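You operate a simulated robot arm through the tools that you are given. There is no shell and no other tool.

You run a simulated robot arm. Do the job below in one go: nothing can be reset, and whatever is moved stays where it is left.

Task
Put things in order on the top of the belt bench. At the end: the red spare reflector stands where the full refill bottle stood; the full refill bottle from the top of the belt bench stands where the yellow pad stood; the white marker from the top of the belt bench stands where the red spare reflector stood; the yellow pad stands on top of the reel of blue wire; whatever was shut is shut again. Leave all else as you found it, and nothing knocked over.

Only the result counts: the job must be done as asked and must still hold three seconds after the hand-in. Knocking over, shifting, dropping, spilling or breaking anything else fails it.

Robot
A 6-joint arm with a two-finger parallel gripper, fixed in place. Base frame: the origin is at the foot of the arm, x ahead of it, y to its left, z up; the work surface is at about z = 0. Readings come in mm, rad, newtons and seconds.
With the tool pointing down near the work surface it reaches from about 180 to 460 mm from the base axis. Its first joint turns from -1.222 to 1.222 rad. Payload 1.9 kg.
The tool frame sits at the grasp point between the pads (the TCP): z along the fingers, y along the line on which they close. The tips reach 23 mm beyond it. The gripper opens to 94 mm. The fingers are 38 mm wide and 10 mm thick; the gripper's body (54 by 96 mm) begins 39 mm behind the TCP.
Orientation is that of the tool frame in the base frame, as a unit quaternion [w, x, y, z]. With the fingers straight down and closing along the base's y, the tool's x points along the base's -x, its y along +y and its z along -z.

Tools
- The arm moves only by the tool drive_tool. Its argument "moves" is a list of rows, each a list of 7 numbers: the shift along the base's x, y, z in mm, then the turn, a rotation vector about the base's x, y, z in rad, then the closure, from 0 (fully open) to 1 (shut). In form: [[tx, ty, tz, ax, ay, az, grip], ...]. A call has 1 to 20 rows; each row is the pose to reach, as a shift and turn from the pose commanded when the call began. Each row takes 0.2 s and may step no farther than 50 mm and 0.15 rad from the row before; otherwise, or with a gripper value out of range, the whole call is refused. Where a pose cannot be reached the arm comes as near as it can. A force on the tool above 40 N (or 10 N above the force at the start of the call, whichever is more), or a blocked arm, ends the call early, and 0.2 s more pass. The fingers move at their own pace (about 108 mm/s each) and stop on an object; they squeeze with about 29 N. The grip force told is the motor's: it shows also when the fingers shut on nothing. Time passes only in rows, and 0.2 s behind the last, so rows that repeat a pose let the fingers close. The reply holds the time, the measured pose of the TCP, the force on the tool along the base axes, the opening and the grip force, in the units named above and with some noise, with the torque about the TCP (base axes, N m) and any sound that the robot's microphone picked up, and new pictures: "views" is both (left out), scene, wrist or none.
- Cameras (640 x 400 px; columns grow to the right, rows downward): "scene" is fixed at [43.8, 310.7, 410.6]; the picture's right is [-0.85, -0.52, 0.00], its down [-0.36, 0.59, -0.72] and it looks along [0.38, -0.62, -0.69] (base axes); focal length 214 px, centre (320, 200). "wrist" rides on the gripper at [86, 16, -75] in the tool frame; the picture's right is [-0.18, 0.98, 0.00], its down [-0.58, -0.11, -0.81] and it looks along [-0.79, -0.15, 0.59] (tool axes); focal length 243 px, centre (320, 200). There is no depth. A picture from a camera that has moved, and an enlarged one, comes with that camera's place and axes in the base frame and with its lens.
- zoom(camera, box): a new picture of the part [left, top, right, bottom] of that camera's present view, enlarged. It takes no simulated time.
- finish_job(): hands the job in; it is judged then, once.

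Nothing tells you positions but the pictures and the camera data. Unless the task says otherwise, let go and move clear before handing in.

The tools are called as name(argument=value, ...) on one line, values as JSON. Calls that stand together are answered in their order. drive_tool: Moves the arm, as the interface text tells. Its arguments: {"type":"object","properties":{"moves":{"type":"array","items":{"type":"array","items":{"type":"number"}}},"views":{"type":"string","enum":["both","scene","wrist","none"]}},"required":["moves"]} The other tools are called the same way: zoom (camera, box) takes an enlarged picture of a part of a camera's view; finish_job () hands the job in.

At the start:

```text
time_s: 0.0
eef_pos: [256.2, -217.4, 345.6]
ee_rot: [0.0, 0.0, 1.0, 0.0]
force: [-0.6, 0.0, 0.4]
wrist_torque: [0.0, 0.03, 0.0]
opening: 93.8
grip_force: 0.1
```

scene: 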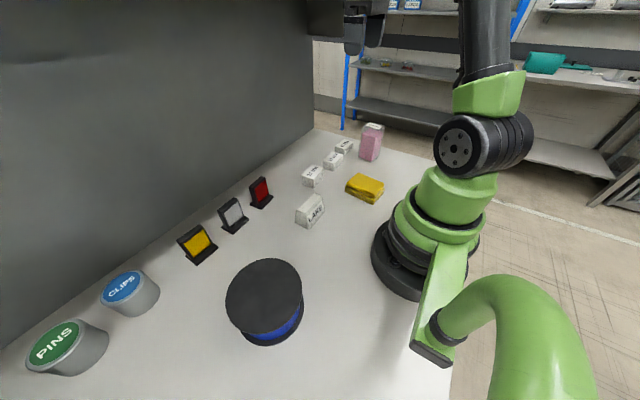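
wrist: 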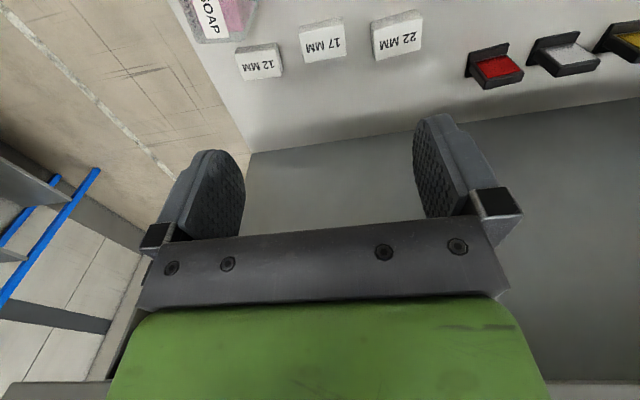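

I see a bench with the reflectors (yellow, white, red), three small labelled boxes, a pink soap bottle, a yellow pad, a white labelled box, a wire reel and two tins. I'll zoom in to identify each object before moving.

zoom(camera="scene", box=[280, 110, 420, 240])

zoom(camera="scene", box=[160, 160, 320, 360])

zoom(camera="wrist", box=[160, 0, 640, 150])

zoom(camera="scene", box=[0, 230, 240, 400])

zoom(camera="scene", box=[300, 0, 640, 160])

```text
3.08 times, centred on (350, 175) of scene
camera zoom: at [43.8, 310.7, 410.6], right [-0.85, -0.52, 0.0], down [-0.36, 0.59, -0.72], along [0.38, -0.62, -0.69], focal length 660 px, centre (228, 277)
```

zoom: 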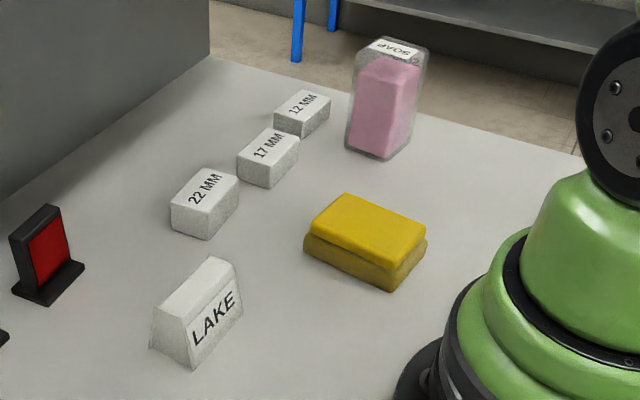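

```text
2.00 times, centred on (240, 260) of scene
camera zoom: at [43.8, 310.7, 410.6], right [-0.85, -0.52, 0.0], down [-0.36, 0.59, -0.72], along [0.38, -0.62, -0.69], focal length 429 px, centre (480, 80)
```

zoom: 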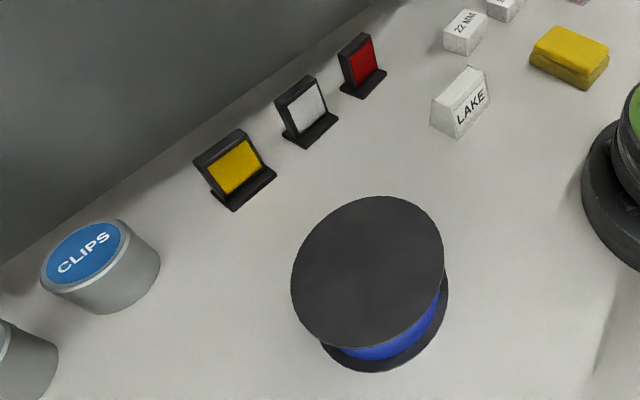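

```text
1.33 times, centred on (400, 75) of wrist
camera zoom: at [167.7, -201.2, 420.8], right [0.18, 0.98, 0.0], down [0.58, -0.11, 0.81], along [0.79, -0.15, -0.59], focal length 324 px, centre (213, 367)
```

zoom: 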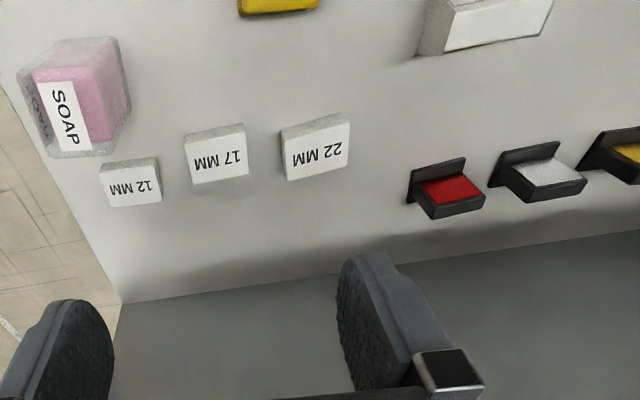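

```text
2.35 times, centred on (120, 315) of scene
camera zoom: at [43.8, 310.7, 410.6], right [-0.85, -0.52, 0.0], down [-0.36, 0.59, -0.72], along [0.38, -0.62, -0.69], focal length 505 px, centre (791, -71)
```

zoom: 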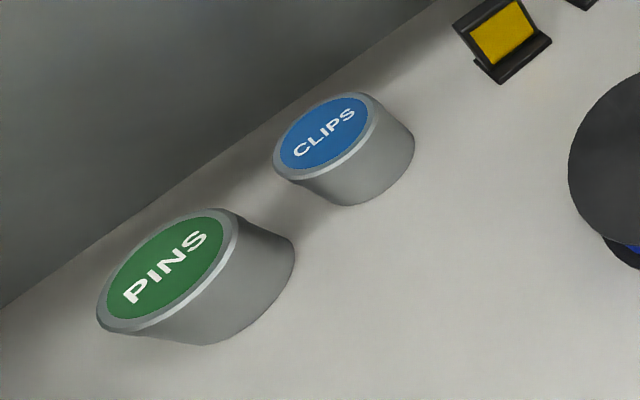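

```text
1.88 times, centred on (470, 80) of scene
camera zoom: at [43.8, 310.7, 410.6], right [-0.85, -0.52, 0.0], down [-0.36, 0.59, -0.72], along [0.38, -0.62, -0.69], focal length 404 px, centre (38, 426)
```

zoom: 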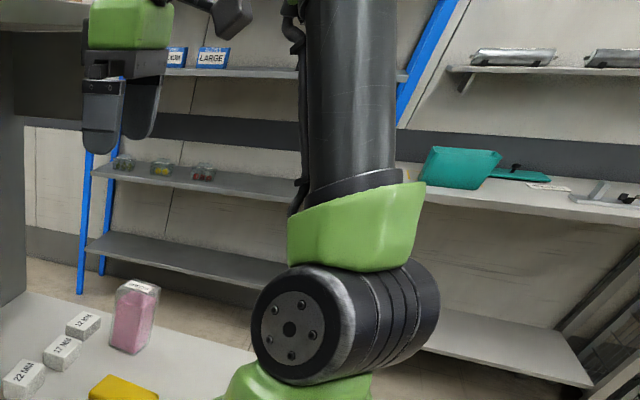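

The LAKE sign block looks like the "white marker", the pink SOAP bottle like the refill bottle. I'll survey from above with the wrist camera to check for anything hidden behind the arm and to refine positions.

drive_tool(moves=[[-10, 40, 0, 0, 0, 0, 0], [-20, 80, 0, 0, 0, 0, 0], [-30, 120, 0, 0, 0, 0, 0], [-40, 160, 0, 0, 0, 0, 0], [-50, 200, 0, 0, 0, 0, 0], [-50, 220, 0, 0, 0, 0, 0]], views="both")

```text
time_s: 1.4
eef_pos: [205.2, 2.7, 345.5]
ee_rot: [0.0, -0.001, 1.0, 0.0]
force: [-0.4, 0.4, -0.4]
wrist_torque: [0.02, 0.0, -0.05]
opening: 93.8
grip_force: 0.2
camera wrist: at [117.3, 19.6, 420.6], right [0.18, 0.98, 0.0], down [0.58, -0.11, 0.81], along [0.79, -0.15, -0.59], focal length 243 px, centre (320, 200)
```

scene: 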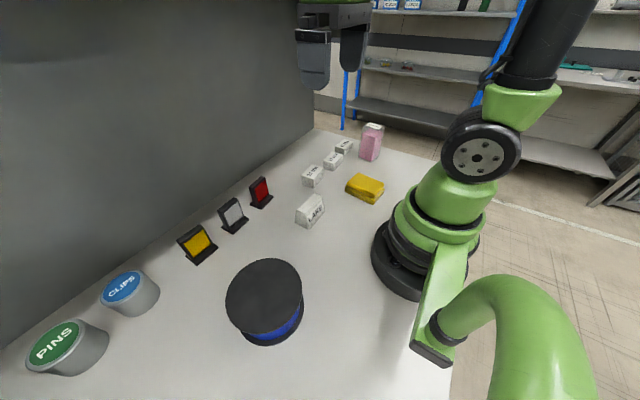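
wrist: 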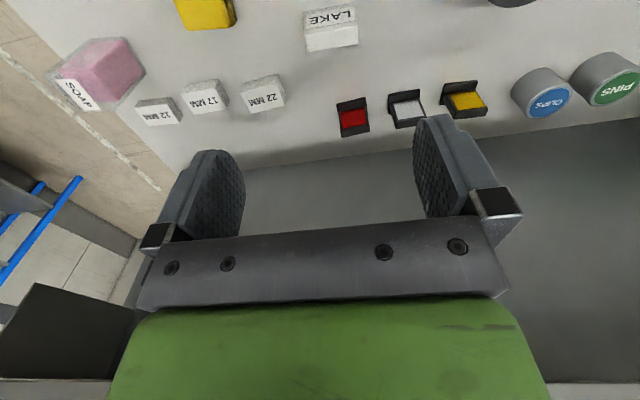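

The view matches my estimates: pad ≈ (182,-160), bottle ≈ (240,-350), red reflector ≈ (403,30), LAKE block ≈ (260,10), reel ≈ (200,232). Next I hover over the pad for a closer look.

drive_tool(moves=[[-4, -27, -30, 0, 0, 0, 0], [-8, -54, -60, 0, 0, 0, 0], [-12, -81, -90, 0, 0, 0, 0], [-16, -108, -120, 0, 0, 0, 0], [-20, -135, -150, 0, 0, 0, 0], [-24, -162, -185, 0, 0, 0, 0], [-24, -162, -205, 0, 0, 0, 0]], views="both")

```text
time_s: 3.0
eef_pos: [180.5, -159.3, 141.4]
ee_rot: [0.0, 0.0, 1.0, -0.001]
force: [0.4, 0.1, 0.0]
wrist_torque: [-0.02, 0.03, -0.01]
opening: 94.0
grip_force: 0.0
camera wrist: at [93.2, -143.3, 215.7], right [0.18, 0.98, 0.0], down [0.58, -0.11, 0.81], along [0.79, -0.15, -0.59], focal length 243 px, centre (320, 200)
```

scene: 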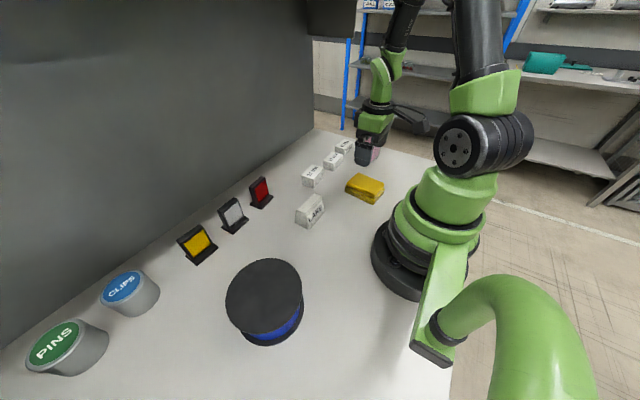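
wrist: 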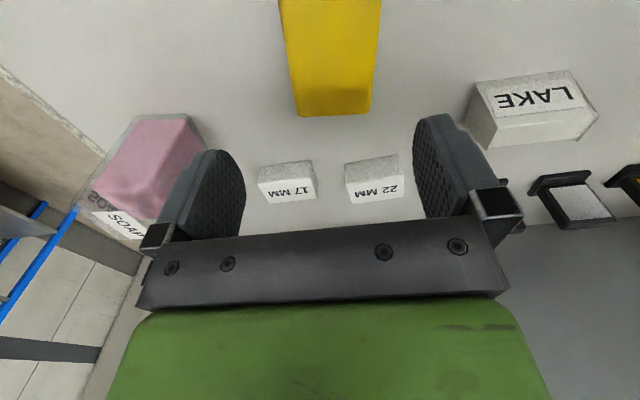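

The pad is about 84×60×33 mm, centred near (178,-151), yawed about -6.5°. I'll align and descend over it in two stages.

drive_tool(moves=[[-3.7, 8.4, -20, 0, 0, -0.113, 0], [-3.7, 8.4, -50, 0, 0, -0.113, 0], [-3.7, 8.4, -75, 0, 0, -0.113, 0], [-3.7, 8.4, -75, 0, 0, -0.113, 0]], views="both")

zoom(camera="scene", box=[300, 110, 440, 220])

```text
time_s: 4.0
eef_pos: [178.7, -151.1, 65.7]
ee_rot: [0.0, 0.056, 0.998, 0.0]
force: [-0.6, -1.3, -0.1]
wrist_torque: [0.01, -0.04, -0.02]
opening: 94.1
grip_force: 0.0
camera wrist: at [92.4, -125.1, 140.8], right [0.29, 0.96, 0.0], down [0.56, -0.17, 0.81], along [0.77, -0.24, -0.59], focal length 243 px, centre (320, 200)
```

scene: 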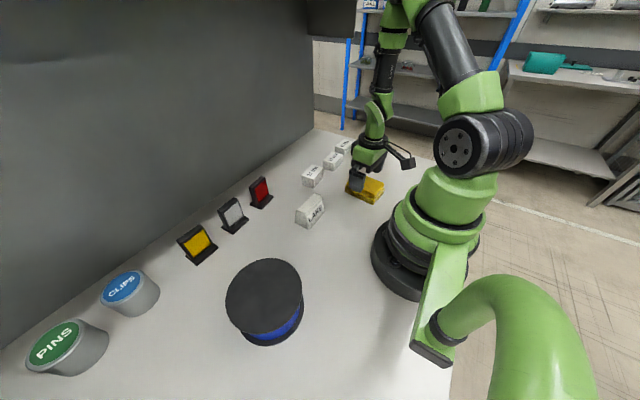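
wrist: 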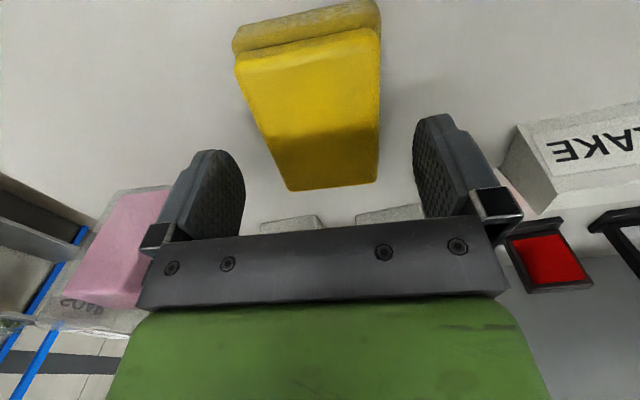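

```text
3.64 times, centred on (370, 165) of scene
camera zoom: at [43.8, 310.7, 410.6], right [-0.85, -0.52, 0.0], down [-0.36, 0.59, -0.72], along [0.38, -0.62, -0.69], focal length 780 px, centre (138, 327)
```

zoom: 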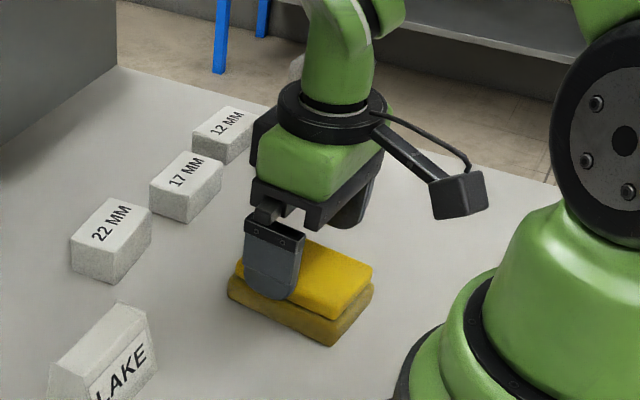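

The pad sits squarely between the fingers, so I go down and grip it.

drive_tool(moves=[[-1, 0.5, -18, 0, 0, -0.01, 0], [-1, 0.5, -37, 0, 0, -0.01, 0], [-1, 0.5, -37, 0, 0, -0.01, 0.5], [-1, 0.5, -37, 0, 0, -0.01, 1], [-1, 0.5, -37, 0, 0, -0.01, 1], [-1, 0.5, -37, 0, 0, -0.01, 1]], views="both")

```text
time_s: 5.4
eef_pos: [176.3, -150.3, 27.9]
ee_rot: [0.0, 0.061, 0.998, 0.0]
force: [-0.1, 0.1, -0.1]
wrist_torque: [-0.06, 0.01, 0.01]
opening: 67.0
grip_force: 29.0
camera wrist: at [91.9, -123.8, 103.8], right [0.3, 0.95, 0.0], down [0.56, -0.18, 0.81], along [0.77, -0.24, -0.59], focal length 243 px, centre (320, 200)
```

scene: 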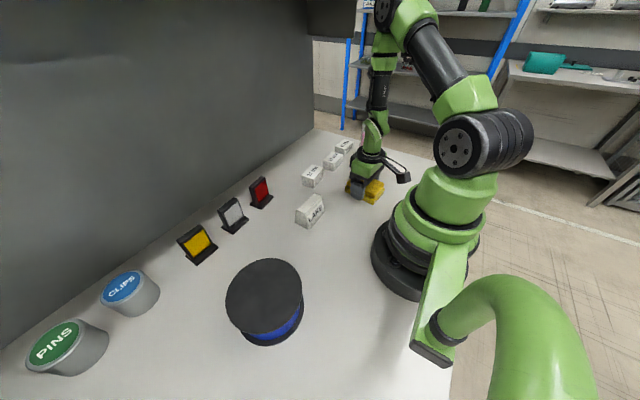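
wrist: 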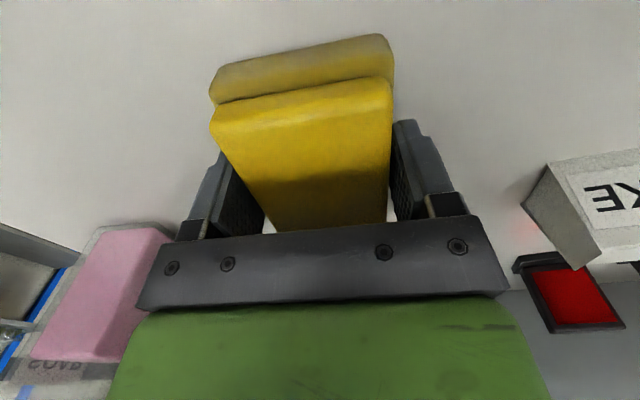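

The pad is gripped (67 mm opening). I lift it straight up and check it is held.

drive_tool(moves=[[0, 0, 10, 0, 0, 0, 1], [0, 0, 25, 0, 0, 0, 1], [0, 0, 50, 0, 0, 0, 1], [0, 0, 80, 0, 0, 0, 1], [2, 10, 110, 0, 0, 0.02, 1], [6, 30, 140, 0, 0, 0.05, 1], [12, 55, 170, 0, 0, 0.1, 1], [20, 85, 190, 0, 0, 0.12, 1], [28, 120, 190, 0, 0, 0.12, 1], [34, 155, 190, 0, 0, 0.12, 1], [36, 195, 190, 0, 0, 0.12, 1], [36, 235, 190, 0, 0, 0.12, 1], [34, 275, 190, 0, 0, 0.12, 1], [32, 310, 190, 0, 0, 0.12, 1], [30, 330, 190, 0, 0, 0.12, 1]], views="both")

```text
time_s: 8.6
eef_pos: [207.3, 180.0, 219.3]
ee_rot: [0.0, 0.002, 1.0, 0.0]
force: [0.3, -0.4, -0.4]
wrist_torque: [0.0, 0.02, 0.03]
opening: 67.3
grip_force: 29.0
camera wrist: at [118.8, 196.4, 294.2], right [0.19, 0.98, 0.0], down [0.58, -0.11, 0.81], along [0.79, -0.15, -0.59], focal length 243 px, centre (320, 200)
```

scene: 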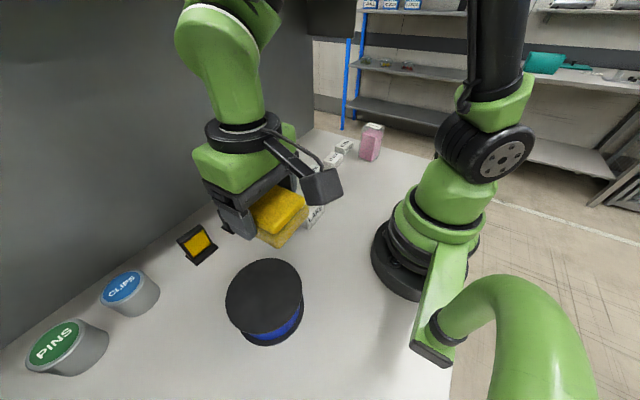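
wrist: 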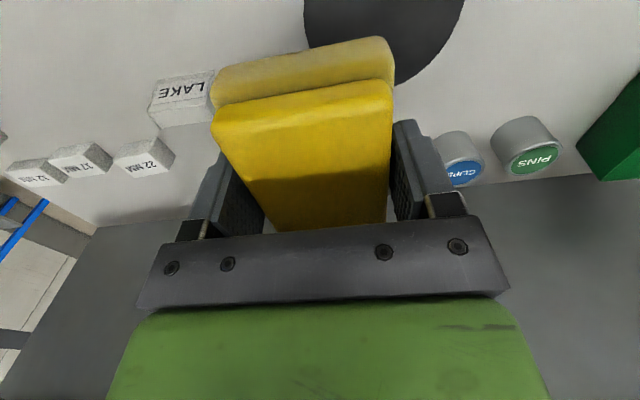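

The pad is held. Now a close look at the reel for its centre and height.

zoom(camera="scene", box=[200, 240, 330, 360])

zoom(camera="wrist", box=[280, 0, 640, 200])

```text
3.33 times, centred on (265, 300) of scene
camera zoom: at [43.8, 310.7, 410.6], right [-0.85, -0.52, 0.0], down [-0.36, 0.59, -0.72], along [0.38, -0.62, -0.69], focal length 715 px, centre (503, -133)
```

zoom: 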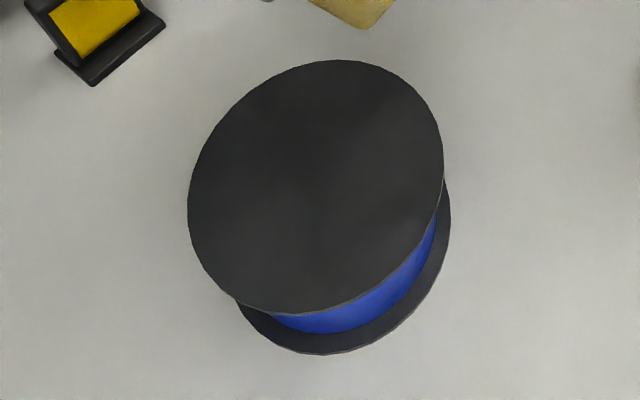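

```text
1.78 times, centred on (460, 100) of wrist
camera zoom: at [118.8, 196.4, 294.2], right [0.19, 0.98, 0.0], down [0.58, -0.11, 0.81], along [0.79, -0.15, -0.59], focal length 431 px, centre (71, 378)
```

zoom: 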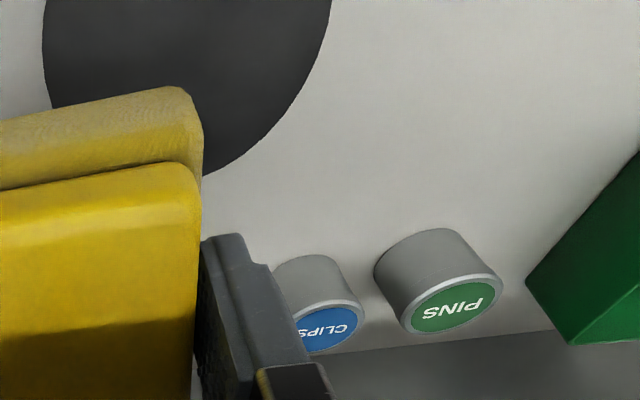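

The reel's centre comes out at (196, 232), radius 60 mm, top at z≈65 mm, consistent in both cameras. I'll move the pad over it and come down to just above.

drive_tool(moves=[[-4, 18, 0, 0, 0, 0, 1], [-8, 36, 0, 0, 0, 0, 1], [-11, 52.5, 0, 0, 0, 0, 1], [-11, 52.5, -25, 0, 0, 0, 1], [-11, 52.5, -50, 0, 0, 0, 1], [-11, 52.5, -75, 0, 0, 0, 1], [-11, 52.5, -95, 0, 0, 0, 1], [-11, 52.5, -108, 0, 0, 0, 1]], views="both")

zoom(camera="scene", box=[200, 200, 360, 360])

```text
time_s: 10.4
eef_pos: [195.1, 231.9, 109.4]
ee_rot: [0.001, 0.001, 1.0, -0.001]
force: [0.1, -0.1, -1.1]
wrist_torque: [-0.01, -0.02, 0.0]
opening: 67.0
grip_force: 28.5
camera wrist: at [108.1, 248.4, 185.6], right [0.19, 0.98, 0.0], down [0.58, -0.11, 0.81], along [0.79, -0.15, -0.59], focal length 243 px, centre (320, 200)
```

scene: 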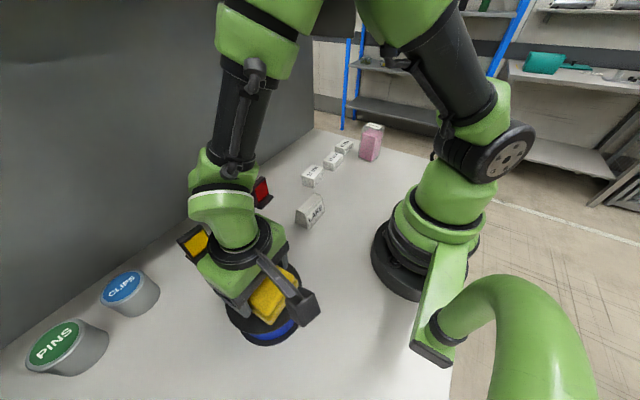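
wrist: 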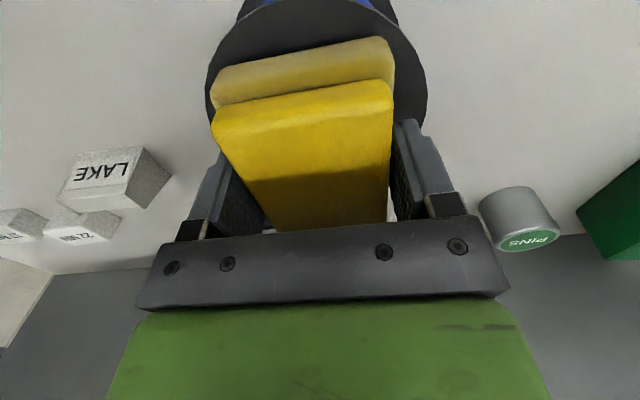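

```text
2.50 times, centred on (280, 280) of scene
camera zoom: at [43.8, 310.7, 410.6], right [-0.85, -0.52, 0.0], down [-0.36, 0.59, -0.72], along [0.38, -0.62, -0.69], focal length 536 px, centre (420, 0)
```

zoom: 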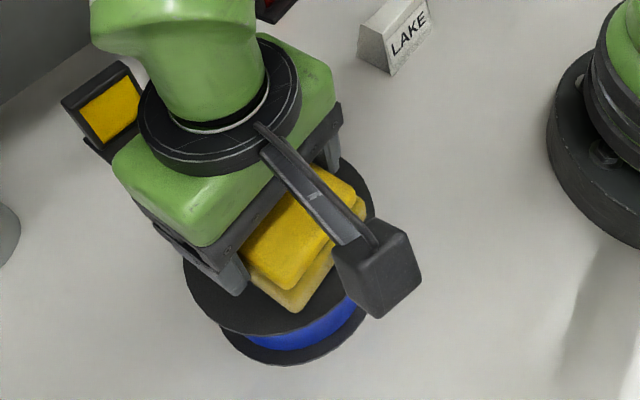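

The pad is well centred over the reel. I'll lower in small steps and watch the force.

drive_tool(moves=[[0, 0, -5, 0, 0, 0, 1], [0, 0, -9, 0, 0, 0, 1], [0, 0, -12, 0, 0, 0, 1], [0, 0, -14, 0, 0, 0, 1], [0, 0, -14, 0, 0, 0, 1]], views="wrist")

zoom(camera="scene", box=[220, 240, 320, 350])

```text
time_s: 11.4
eef_pos: [195.6, 231.5, 98.0]
ee_rot: [0.0, 0.002, 1.0, 0.0]
force: [-2.3, -2.8, 10.7]
wrist_torque: [-0.12, 0.02, 0.08]
opening: 66.9
grip_force: 28.9
stopped in row 5: the force on the tool passed its limit at 45 N (the readings are from after the stop); the commanded pose is now the measured one
camera wrist: at [108.0, 248.2, 173.6], right [0.19, 0.98, 0.0], down [0.58, -0.11, 0.81], along [0.79, -0.15, -0.59], focal length 243 px, centre (320, 200)
```

wrist: 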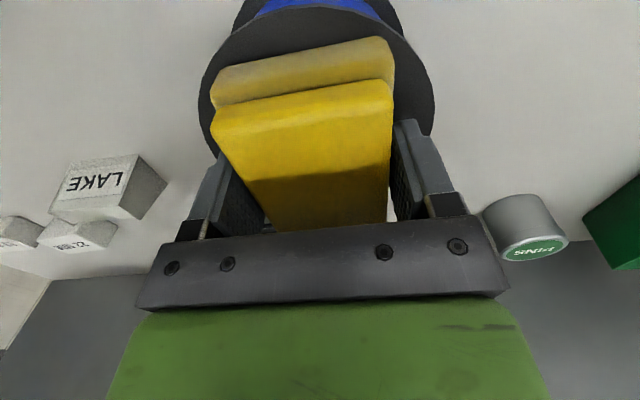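

```text
3.64 times, centred on (270, 295) of scene
camera zoom: at [43.8, 310.7, 410.6], right [-0.85, -0.52, 0.0], down [-0.36, 0.59, -0.72], along [0.38, -0.62, -0.69], focal length 780 px, centre (502, -146)
```

zoom: 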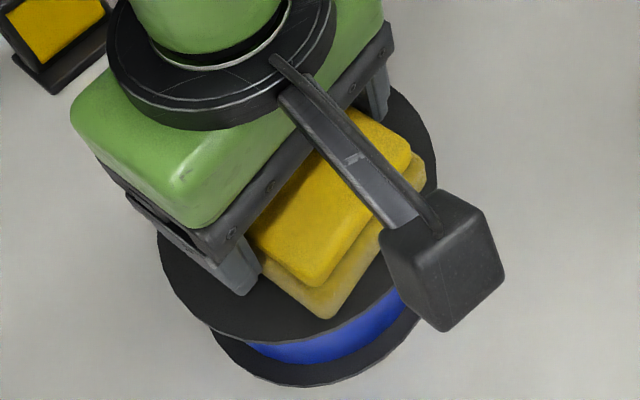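

The pad touched the reel top at TCP z≈98. I'll ease off slightly, open and retreat straight up.

drive_tool(moves=[[0, 0, 0.5, 0, 0, 0, 1], [0, 0, 0.5, 0, 0, 0, 0.6], [0, 0, 0.5, 0, 0, 0, 0.3], [0, 0, 0.5, 0, 0, 0, 0], [0, 0, 0.5, 0, 0, 0, 0], [0, 0, 10, 0, 0, 0, 0], [0, 0, 30, 0, 0, 0, 0], [0, 0, 60, 0, 0, 0, 0], [0, 0, 100, 0, 0, 0, 0], [0, 0, 130, 0, 0, 0, 0]], views="both")

zoom(camera="scene", box=[200, 230, 330, 360])

```text
time_s: 13.6
eef_pos: [196.6, 231.1, 227.8]
ee_rot: [0.0, 0.002, 1.0, 0.0]
force: [0.1, 0.1, 0.0]
wrist_torque: [-0.03, 0.0, 0.01]
opening: 94.1
grip_force: 0.0
camera wrist: at [108.5, 248.1, 303.0], right [0.19, 0.98, 0.0], down [0.58, -0.11, 0.81], along [0.79, -0.15, -0.59], focal length 243 px, centre (320, 200)
```

scene: 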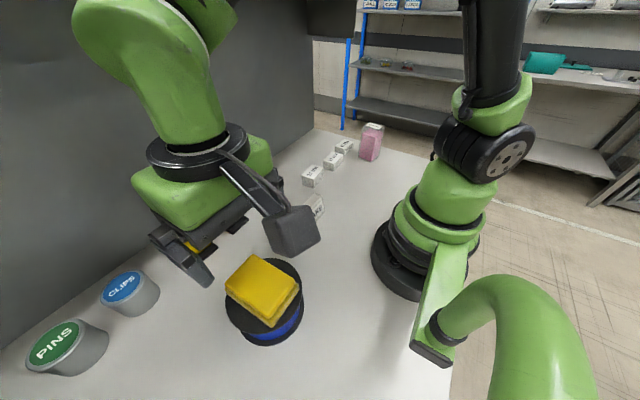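
wrist: 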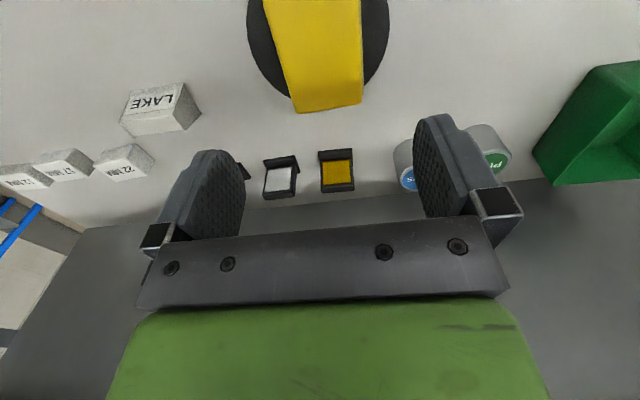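

```text
3.08 times, centred on (265, 295) of scene
camera zoom: at [43.8, 310.7, 410.6], right [-0.85, -0.52, 0.0], down [-0.36, 0.59, -0.72], along [0.38, -0.62, -0.69], focal length 660 px, centre (489, -92)
```

zoom: 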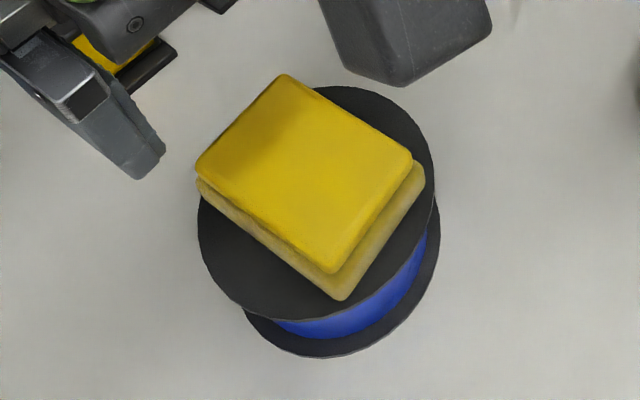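

The pad stands well on the reel. Something green stands beyond the scene camera's view at far +y; I'll turn the wrist briefly to check whether it holds any other bottle or marker.

drive_tool(moves=[[5, 5, 10, 0, 0, 0.14, 0], [5, 10, 20, 0, 0, 0.28, 0], [5, 10, 30, 0, 0, 0.42, 0], [5, 10, 40, 0, 0, 0.56, 0], [5, 10, 40, 0, 0, 0.7, 0]], views="both")

```text
time_s: 14.8
eef_pos: [200.1, 241.3, 268.5]
ee_rot: [0.0, -0.342, 0.94, 0.0]
force: [-1.0, 0.6, -0.1]
wrist_torque: [-0.03, 0.03, 0.0]
opening: 93.9
grip_force: 0.1
camera wrist: at [123.0, 198.7, 343.5], right [-0.49, 0.87, 0.0], down [0.52, 0.29, 0.81], along [0.7, 0.4, -0.59], focal length 243 px, centre (320, 200)
```

scene: 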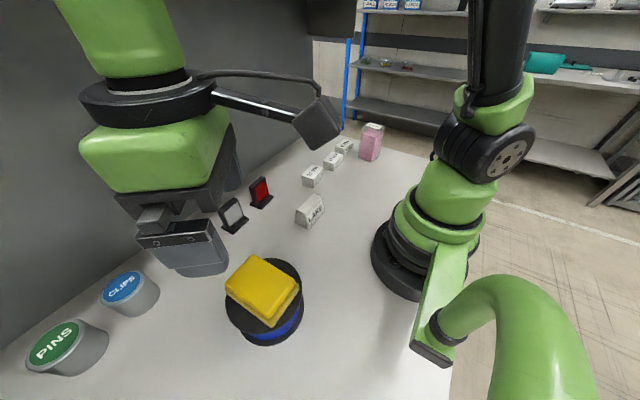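
wrist: 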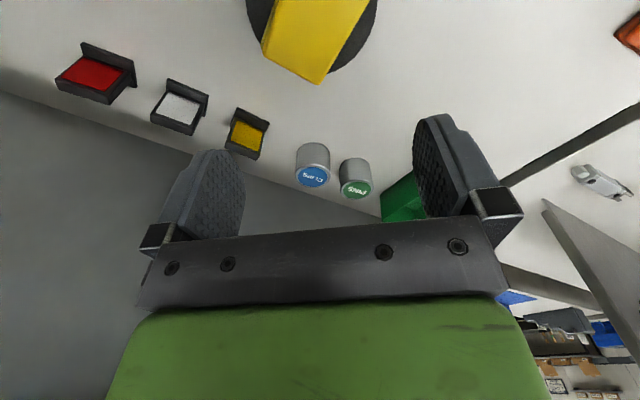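

There is more bench beyond. One more turn to see the rest of it.

drive_tool(moves=[[0, 0, 10, 0, 0, 0.14, 0], [0, 0, 20, 0, 0, 0.28, 0], [0, 0, 30, 0, 0, 0.42, 0], [0, 0, 40, 0, 0, 0.56, 0], [0, 0, 40, 0, 0, 0.7, 0]], views="wrist")

```text
time_s: 16.0
eef_pos: [200.4, 241.2, 307.7]
ee_rot: [0.001, -0.643, 0.766, 0.0]
force: [0.0, 0.0, 0.7]
wrist_torque: [0.0, 0.01, -0.03]
opening: 93.7
grip_force: 0.0
camera wrist: at [168.6, 159.3, 383.4], right [-0.94, 0.35, 0.0], down [0.21, 0.55, 0.81], along [0.28, 0.76, -0.59], focal length 243 px, centre (320, 200)
```

wrist: 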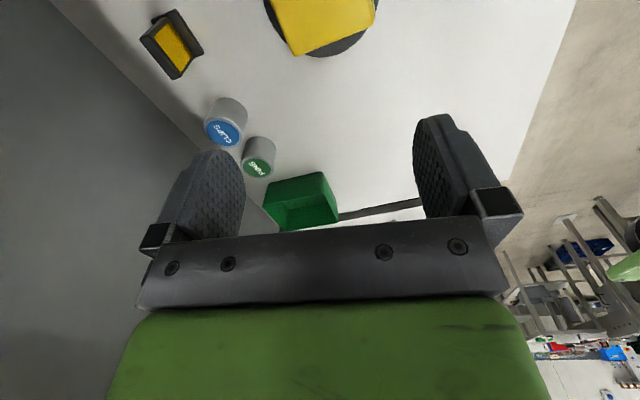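

I'll zoom on the bin and the far end before turning back.

zoom(camera="wrist", box=[190, 80, 450, 240])

zoom(camera="wrist", box=[480, 180, 640, 400])

zoom(camera="scene", box=[280, 110, 420, 240])

```text
2.46 times, centred on (320, 160) of wrist
camera zoom: at [168.6, 159.3, 383.4], right [-0.94, 0.35, 0.0], down [0.21, 0.55, 0.81], along [0.28, 0.76, -0.59], focal length 597 px, centre (320, 298)
```

zoom: 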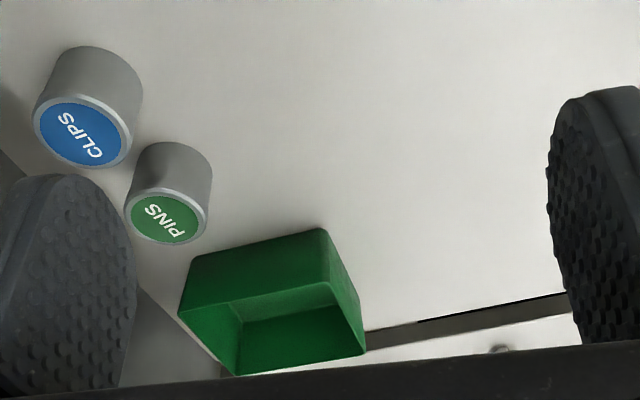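

```text
1.82 times, centred on (560, 290) of wrist
camera zoom: at [168.6, 159.3, 383.4], right [-0.94, 0.35, 0.0], down [0.21, 0.55, 0.81], along [0.28, 0.76, -0.59], focal length 441 px, centre (-116, 36)
```

zoom: 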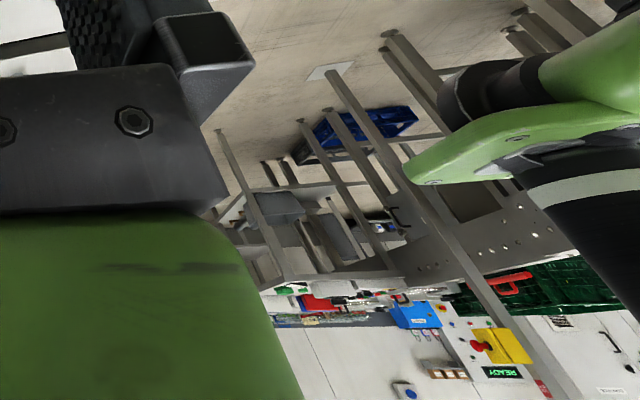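

```text
3.08 times, centred on (350, 175) of scene
camera zoom: at [43.8, 310.7, 410.6], right [-0.85, -0.52, 0.0], down [-0.36, 0.59, -0.72], along [0.38, -0.62, -0.69], focal length 660 px, centre (228, 277)
```

zoom: 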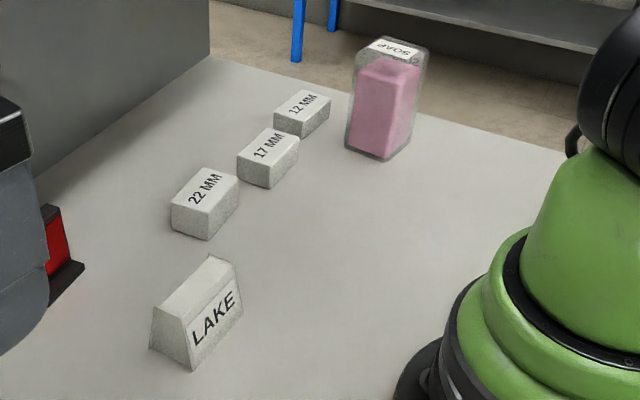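

The bin is irrelevant. Now back to the other side, unwinding the wrist, to inspect the SOAP bottle closely.

drive_tool(moves=[[10, -40, 0, 0, 0, -0.13, 0], [18, -80, 0, 0, 0, -0.26, 0], [25, -120, 0, 0, 0, -0.39, 0], [30, -165, 0, 0, 0, -0.52, 0], [34, -210, 0, 0, 0, -0.65, 0], [36, -255, 0, 0, 0, -0.78, 0], [36, -300, 0, 0, 0, -0.91, 0], [36, -345, 0, 0, 0, -1.04, 0], [34, -390, -5, 0, 0, -1.17, 0], [32, -430, -20, 0, 0, -1.3, 0], [31, -470, -40, 0, 0, -1.396, 0], [30, -505, -60, 0, 0, -1.396, 0], [30, -540, -80, 0, 0, -1.396, 0], [30, -550, -90, 0, 0, -1.396, 0]], views="both")

zoom(camera="wrist", box=[160, 0, 480, 200])

zoom(camera="scene", box=[310, 90, 430, 180])

```text
time_s: 19.0
eef_pos: [229.4, -307.7, 217.6]
ee_rot: [0.001, 0.0, 1.0, 0.0]
force: [-0.7, -0.9, 0.1]
wrist_torque: [0.02, -0.01, -0.03]
opening: 93.7
grip_force: 0.1
camera wrist: at [142.6, -292.0, 292.7], right [0.18, 0.98, 0.0], down [0.58, -0.11, 0.81], along [0.79, -0.15, -0.59], focal length 243 px, centre (320, 200)
```

scene: 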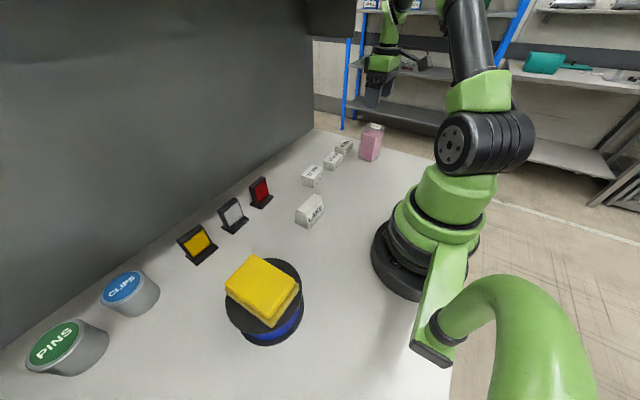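
wrist: 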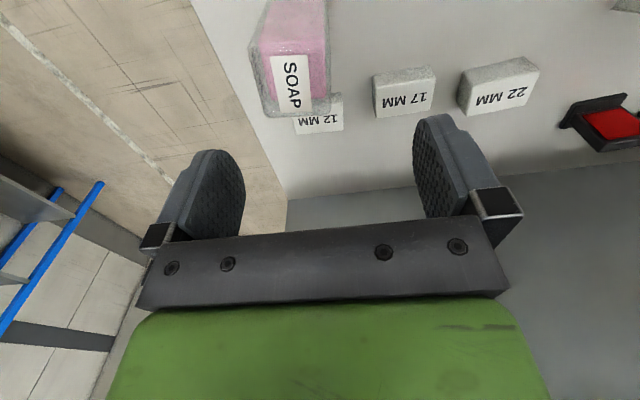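

```text
2.00 times, centred on (320, 100) of wrist
camera zoom: at [142.6, -292.0, 292.7], right [0.18, 0.98, 0.0], down [0.58, -0.11, 0.81], along [0.79, -0.15, -0.59], focal length 485 px, centre (320, 400)
```

zoom: 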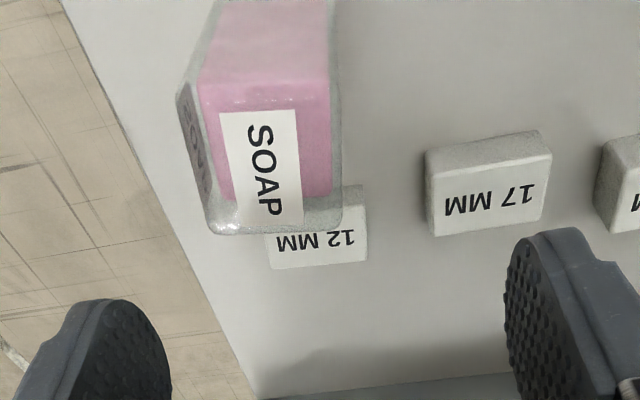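

```text
4.44 times, centred on (370, 135) of scene
camera zoom: at [43.8, 310.7, 410.6], right [-0.85, -0.52, 0.0], down [-0.36, 0.59, -0.72], along [0.38, -0.62, -0.69], focal length 953 px, centre (98, 489)
```

zoom: 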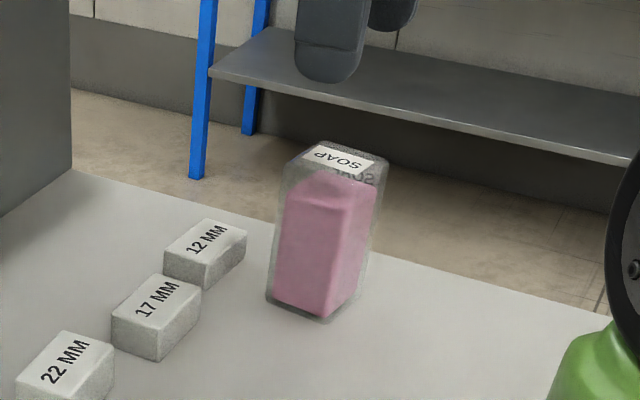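

The bottle is a clear box of roughly 56×56 mm, about 100-115 mm tall, yawed about -8°, near (238,-333). I'll view it from nearer and lower, from the base side, for a better fix.

drive_tool(moves=[[-20, -5, -25, 0, 0, 0, 0], [-40, -10, -50, 0, 0, 0, 0], [-60, -15, -75, 0, 0, 0, 0], [-70, -20, -95, 0, 0, 0, 0], [-70, -20, -95, 0, 0, 0, 0]], views="both")

zoom(camera="wrist", box=[180, 0, 460, 230])

```text
time_s: 20.2
eef_pos: [160.7, -327.5, 123.9]
ee_rot: [0.001, 0.001, 1.0, -0.001]
force: [0.7, -0.3, 0.0]
wrist_torque: [0.03, 0.0, 0.0]
opening: 93.9
grip_force: 0.1
camera wrist: at [73.5, -312.7, 198.7], right [0.18, 0.98, 0.0], down [0.58, -0.11, 0.81], along [0.79, -0.15, -0.59], focal length 243 px, centre (320, 200)
```

scene: 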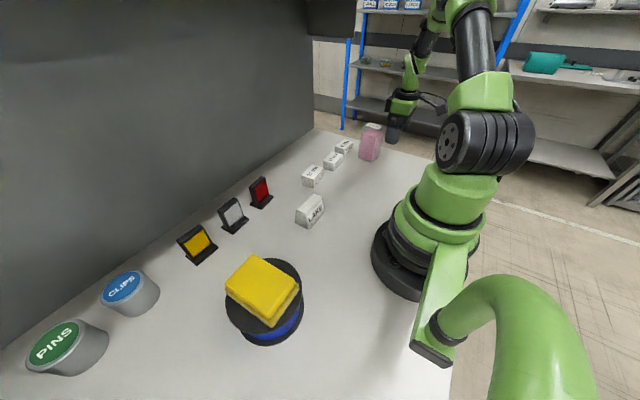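
wrist: 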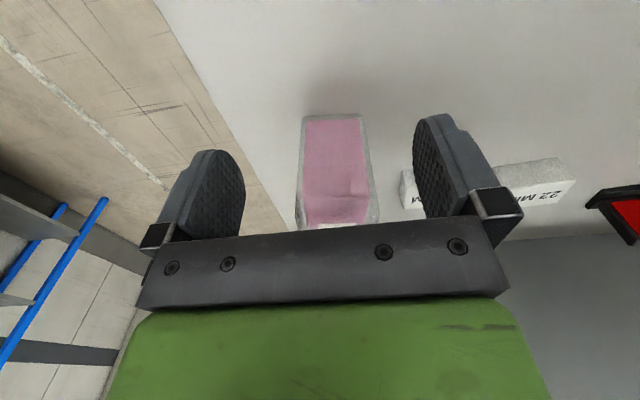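

```text
1.74 times, centred on (320, 115) of wrist
camera zoom: at [73.5, -312.7, 198.7], right [0.18, 0.98, 0.0], down [0.58, -0.11, 0.81], along [0.79, -0.15, -0.59], focal length 422 px, centre (320, 348)
```

zoom: 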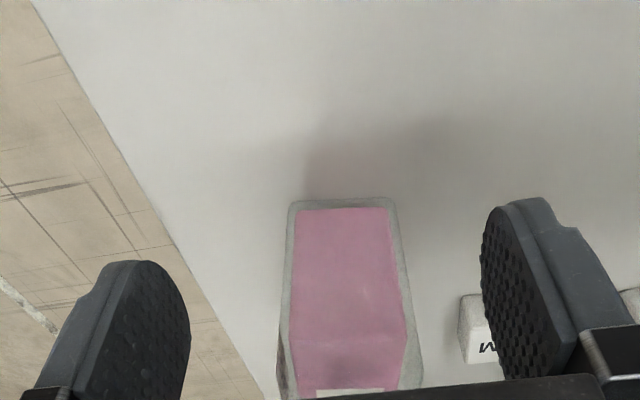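

The bottle's base is now well fixed: centre ≈ (238,-331), 56 mm wide, yaw ≈ -8.5°. I raise, move over it with matching yaw, then descend partway.

drive_tool(moves=[[0, 0, 30, 0, 0, 0, 0], [0, 0, 55, 0, 0, -0.05, 0], [30, 0, 55, 0, 0, -0.1, 0], [60, -1, 55, 0, 0, -0.148, 0], [77, -2.5, 55, 0, 0, -0.148, 0], [77, -2.5, 35, 0, 0, -0.148, 0], [77, -2.5, 20, 0, 0, -0.148, 0], [77, -2.5, 20, 0, 0, -0.148, 0]], views="both")

zoom(camera="scene", box=[310, 70, 430, 180])

```text
time_s: 22.0
eef_pos: [236.9, -331.4, 143.3]
ee_rot: [0.0, 0.074, 0.997, 0.0]
force: [-1.0, 0.6, -0.1]
wrist_torque: [-0.01, -0.02, 0.01]
opening: 94.1
grip_force: 0.1
camera wrist: at [153.0, -302.3, 218.1], right [0.33, 0.94, 0.0], down [0.56, -0.19, 0.81], along [0.76, -0.26, -0.59], focal length 243 px, centre (320, 200)
```

scene: 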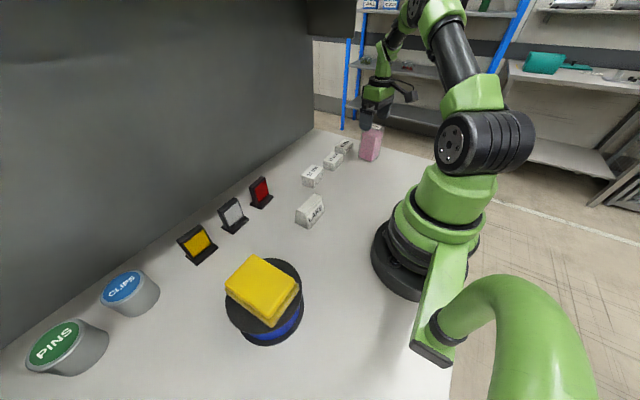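
wrist: 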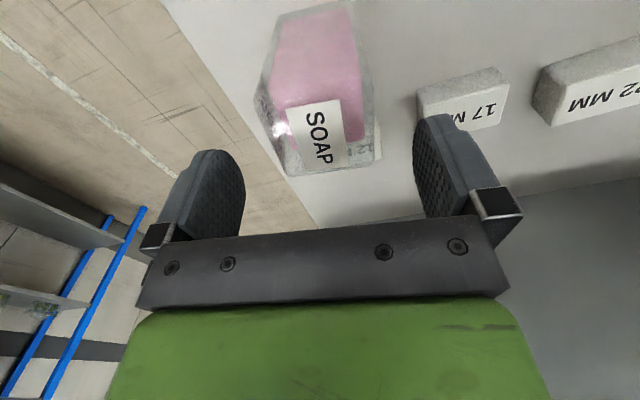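

```text
3.64 times, centred on (370, 125) of scene
camera zoom: at [43.8, 310.7, 410.6], right [-0.85, -0.52, 0.0], down [-0.36, 0.59, -0.72], along [0.38, -0.62, -0.69], focal length 780 px, centre (138, 473)
```

zoom: 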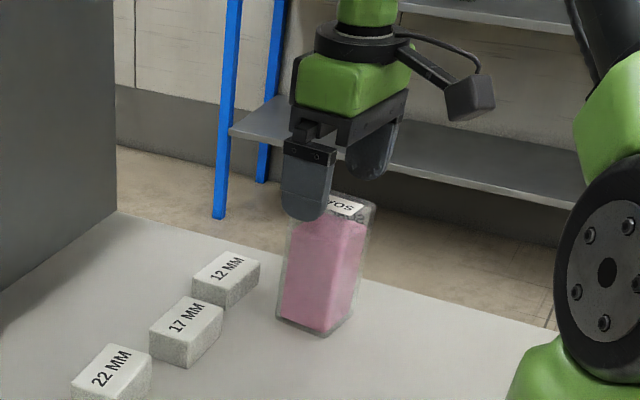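

The bottle's top centre lines up with the grasp point. I descend to z≈85 and close gently.

drive_tool(moves=[[0, 0, -20, 0, 0, 0, 0], [0, 0, -40, 0, 0, 0, 0], [0, 0, -56, 0, 0, 0, 0], [0, 0, -56, 0, 0, 0, 0]], views="both")

zoom(camera="scene", box=[310, 80, 430, 180])

```text
time_s: 23.0
eef_pos: [237.8, -331.0, 86.0]
ee_rot: [0.0, 0.074, 0.997, 0.0]
force: [-0.5, 0.0, -0.1]
wrist_torque: [0.0, 0.02, -0.01]
opening: 93.9
grip_force: 0.0
camera wrist: at [153.2, -302.2, 161.6], right [0.33, 0.94, 0.0], down [0.56, -0.19, 0.81], along [0.76, -0.26, -0.59], focal length 243 px, centre (320, 200)
```

scene: 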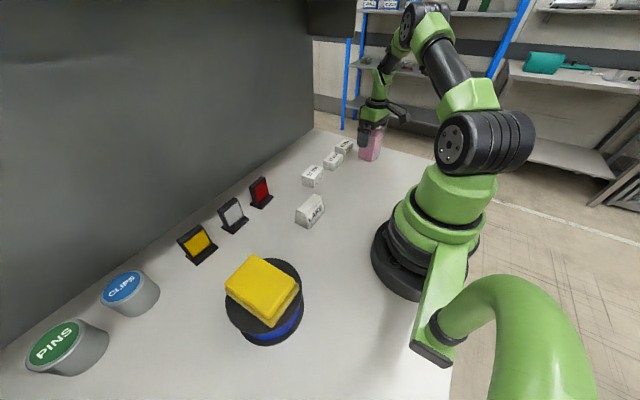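
wrist: 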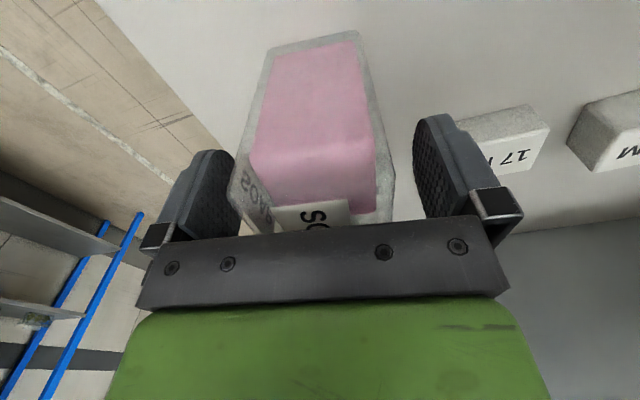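

```text
4.00 times, centred on (370, 130) of scene
camera zoom: at [43.8, 310.7, 410.6], right [-0.85, -0.52, 0.0], down [-0.36, 0.59, -0.72], along [0.38, -0.62, -0.69], focal length 858 px, centre (120, 480)
```

zoom: 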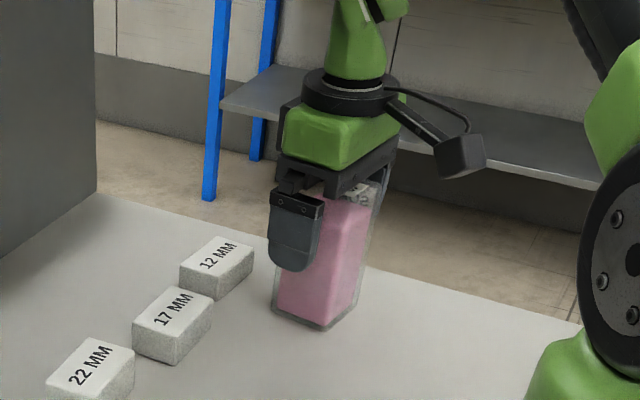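

Good alignment. Closing on the bottle now.

drive_tool(moves=[[0, 0, 0, 0, 0, 0, 0.3], [0, 0, 0, 0, 0, 0, 0.6], [0, 0, 0, 0, 0, 0, 1], [0, 0, 0, 0, 0, 0, 1], [0, 0, 0, 0, 0, 0, 1]], views="both")

zoom(camera="scene", box=[310, 80, 430, 180])

```text
time_s: 24.2
eef_pos: [237.2, -330.4, 87.0]
ee_rot: [0.001, 0.074, 0.997, 0.0]
force: [0.4, -0.8, 0.4]
wrist_torque: [-0.07, -0.04, -0.01]
opening: 57.9
grip_force: 28.7
camera wrist: at [153.2, -302.1, 161.8], right [0.33, 0.94, 0.0], down [0.56, -0.19, 0.81], along [0.76, -0.26, -0.59], focal length 243 px, centre (320, 200)
```

scene: 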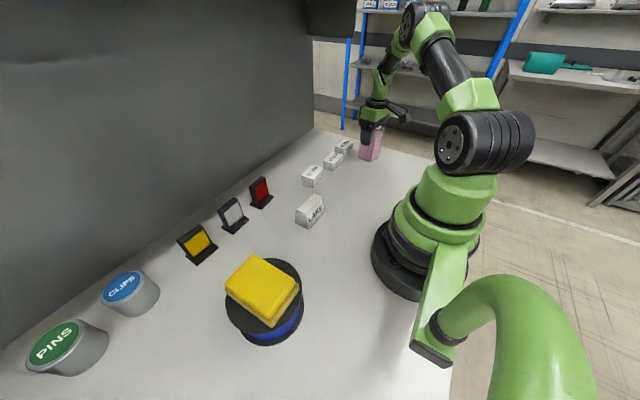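
wrist: 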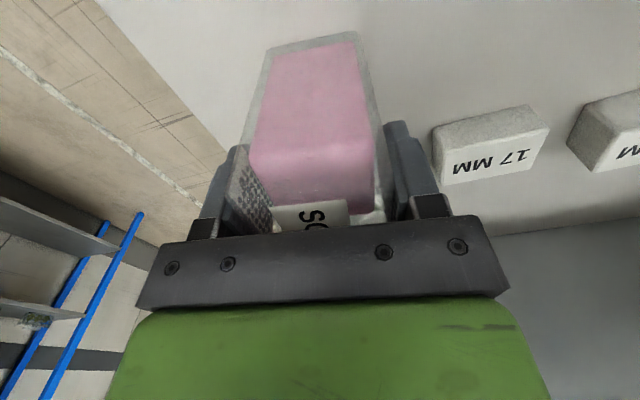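

```text
4.00 times, centred on (370, 130) of scene
camera zoom: at [43.8, 310.7, 410.6], right [-0.85, -0.52, 0.0], down [-0.36, 0.59, -0.72], along [0.38, -0.62, -0.69], focal length 858 px, centre (120, 480)
```

zoom: 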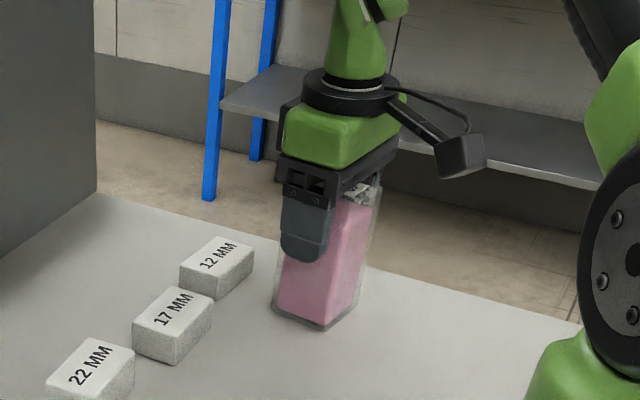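

Gripped at 58 mm. I lift slowly and carry it level to the pad's old place at (177,-151).

drive_tool(moves=[[0, 0, 4, 0, 0, 0, 1], [0, 0, 10, 0, 0, 0, 1], [0, 0, 20, 0, 0, 0, 1], [0, 0, 32, 0, 0, 0, 1], [-2, 6, 40, 0, 0, 0, 1], [-6, 18, 40, 0, 0, 0, 1], [-12, 36, 40, 0, 0, 0, 1], [-20, 60, 40, 0, 0, 0, 1], [-28, 84, 40, 0, 0, 0, 1], [-36, 108, 40, 0, 0, 0, 1], [-44, 132, 40, 0, 0, 0, 1], [-51, 154, 40, 0, 0, 0, 1], [-56, 169, 40, 0, 0, 0, 1], [-59, 176, 40, 0, 0, 0, 1], [-60.5, 180, 40, 0, 0, 0, 1], [-60.5, 180, 40, 0, 0, 0, 1]], views="both")

zoom(camera="scene", box=[300, 100, 440, 220])

```text
time_s: 27.6
eef_pos: [176.6, -151.6, 126.7]
ee_rot: [0.0, 0.074, 0.997, 0.0]
force: [-0.7, 0.5, -2.6]
wrist_torque: [-0.03, -0.01, 0.02]
opening: 57.9
grip_force: 29.4
camera wrist: at [92.9, -122.2, 202.1], right [0.33, 0.94, 0.0], down [0.56, -0.19, 0.81], along [0.76, -0.26, -0.59], focal length 243 px, centre (320, 200)
```

scene: 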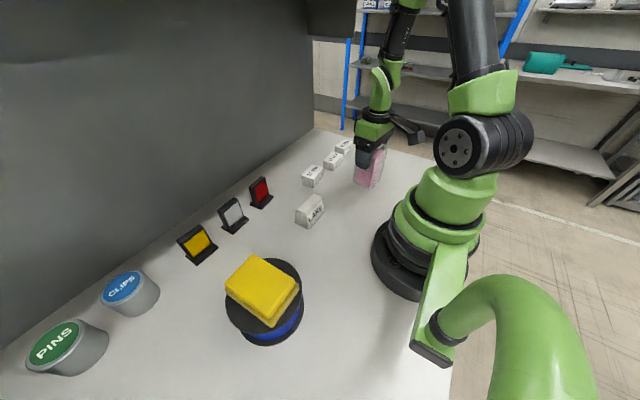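
wrist: 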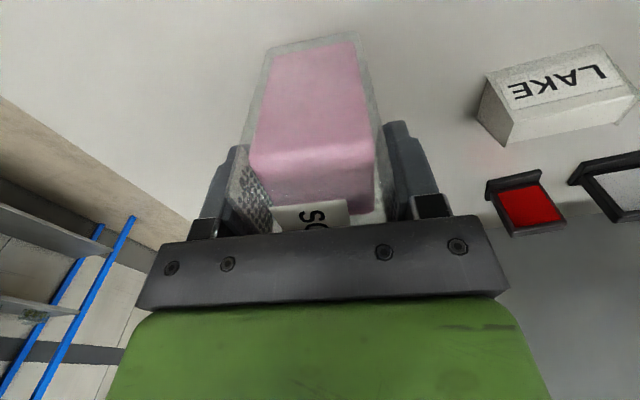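

```text
3.33 times, centred on (370, 160) of scene
camera zoom: at [43.8, 310.7, 410.6], right [-0.85, -0.52, 0.0], down [-0.36, 0.59, -0.72], along [0.38, -0.62, -0.69], focal length 715 px, centre (153, 333)
```

zoom: 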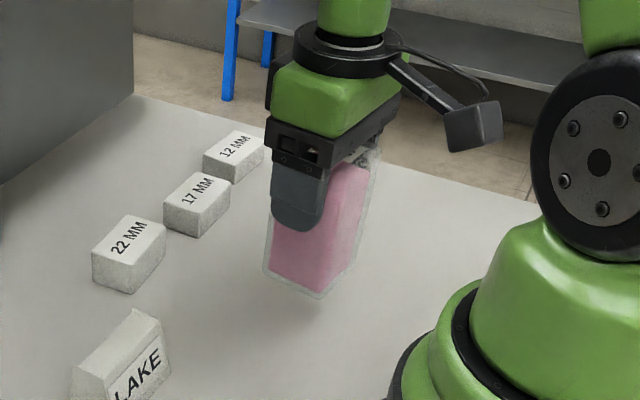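

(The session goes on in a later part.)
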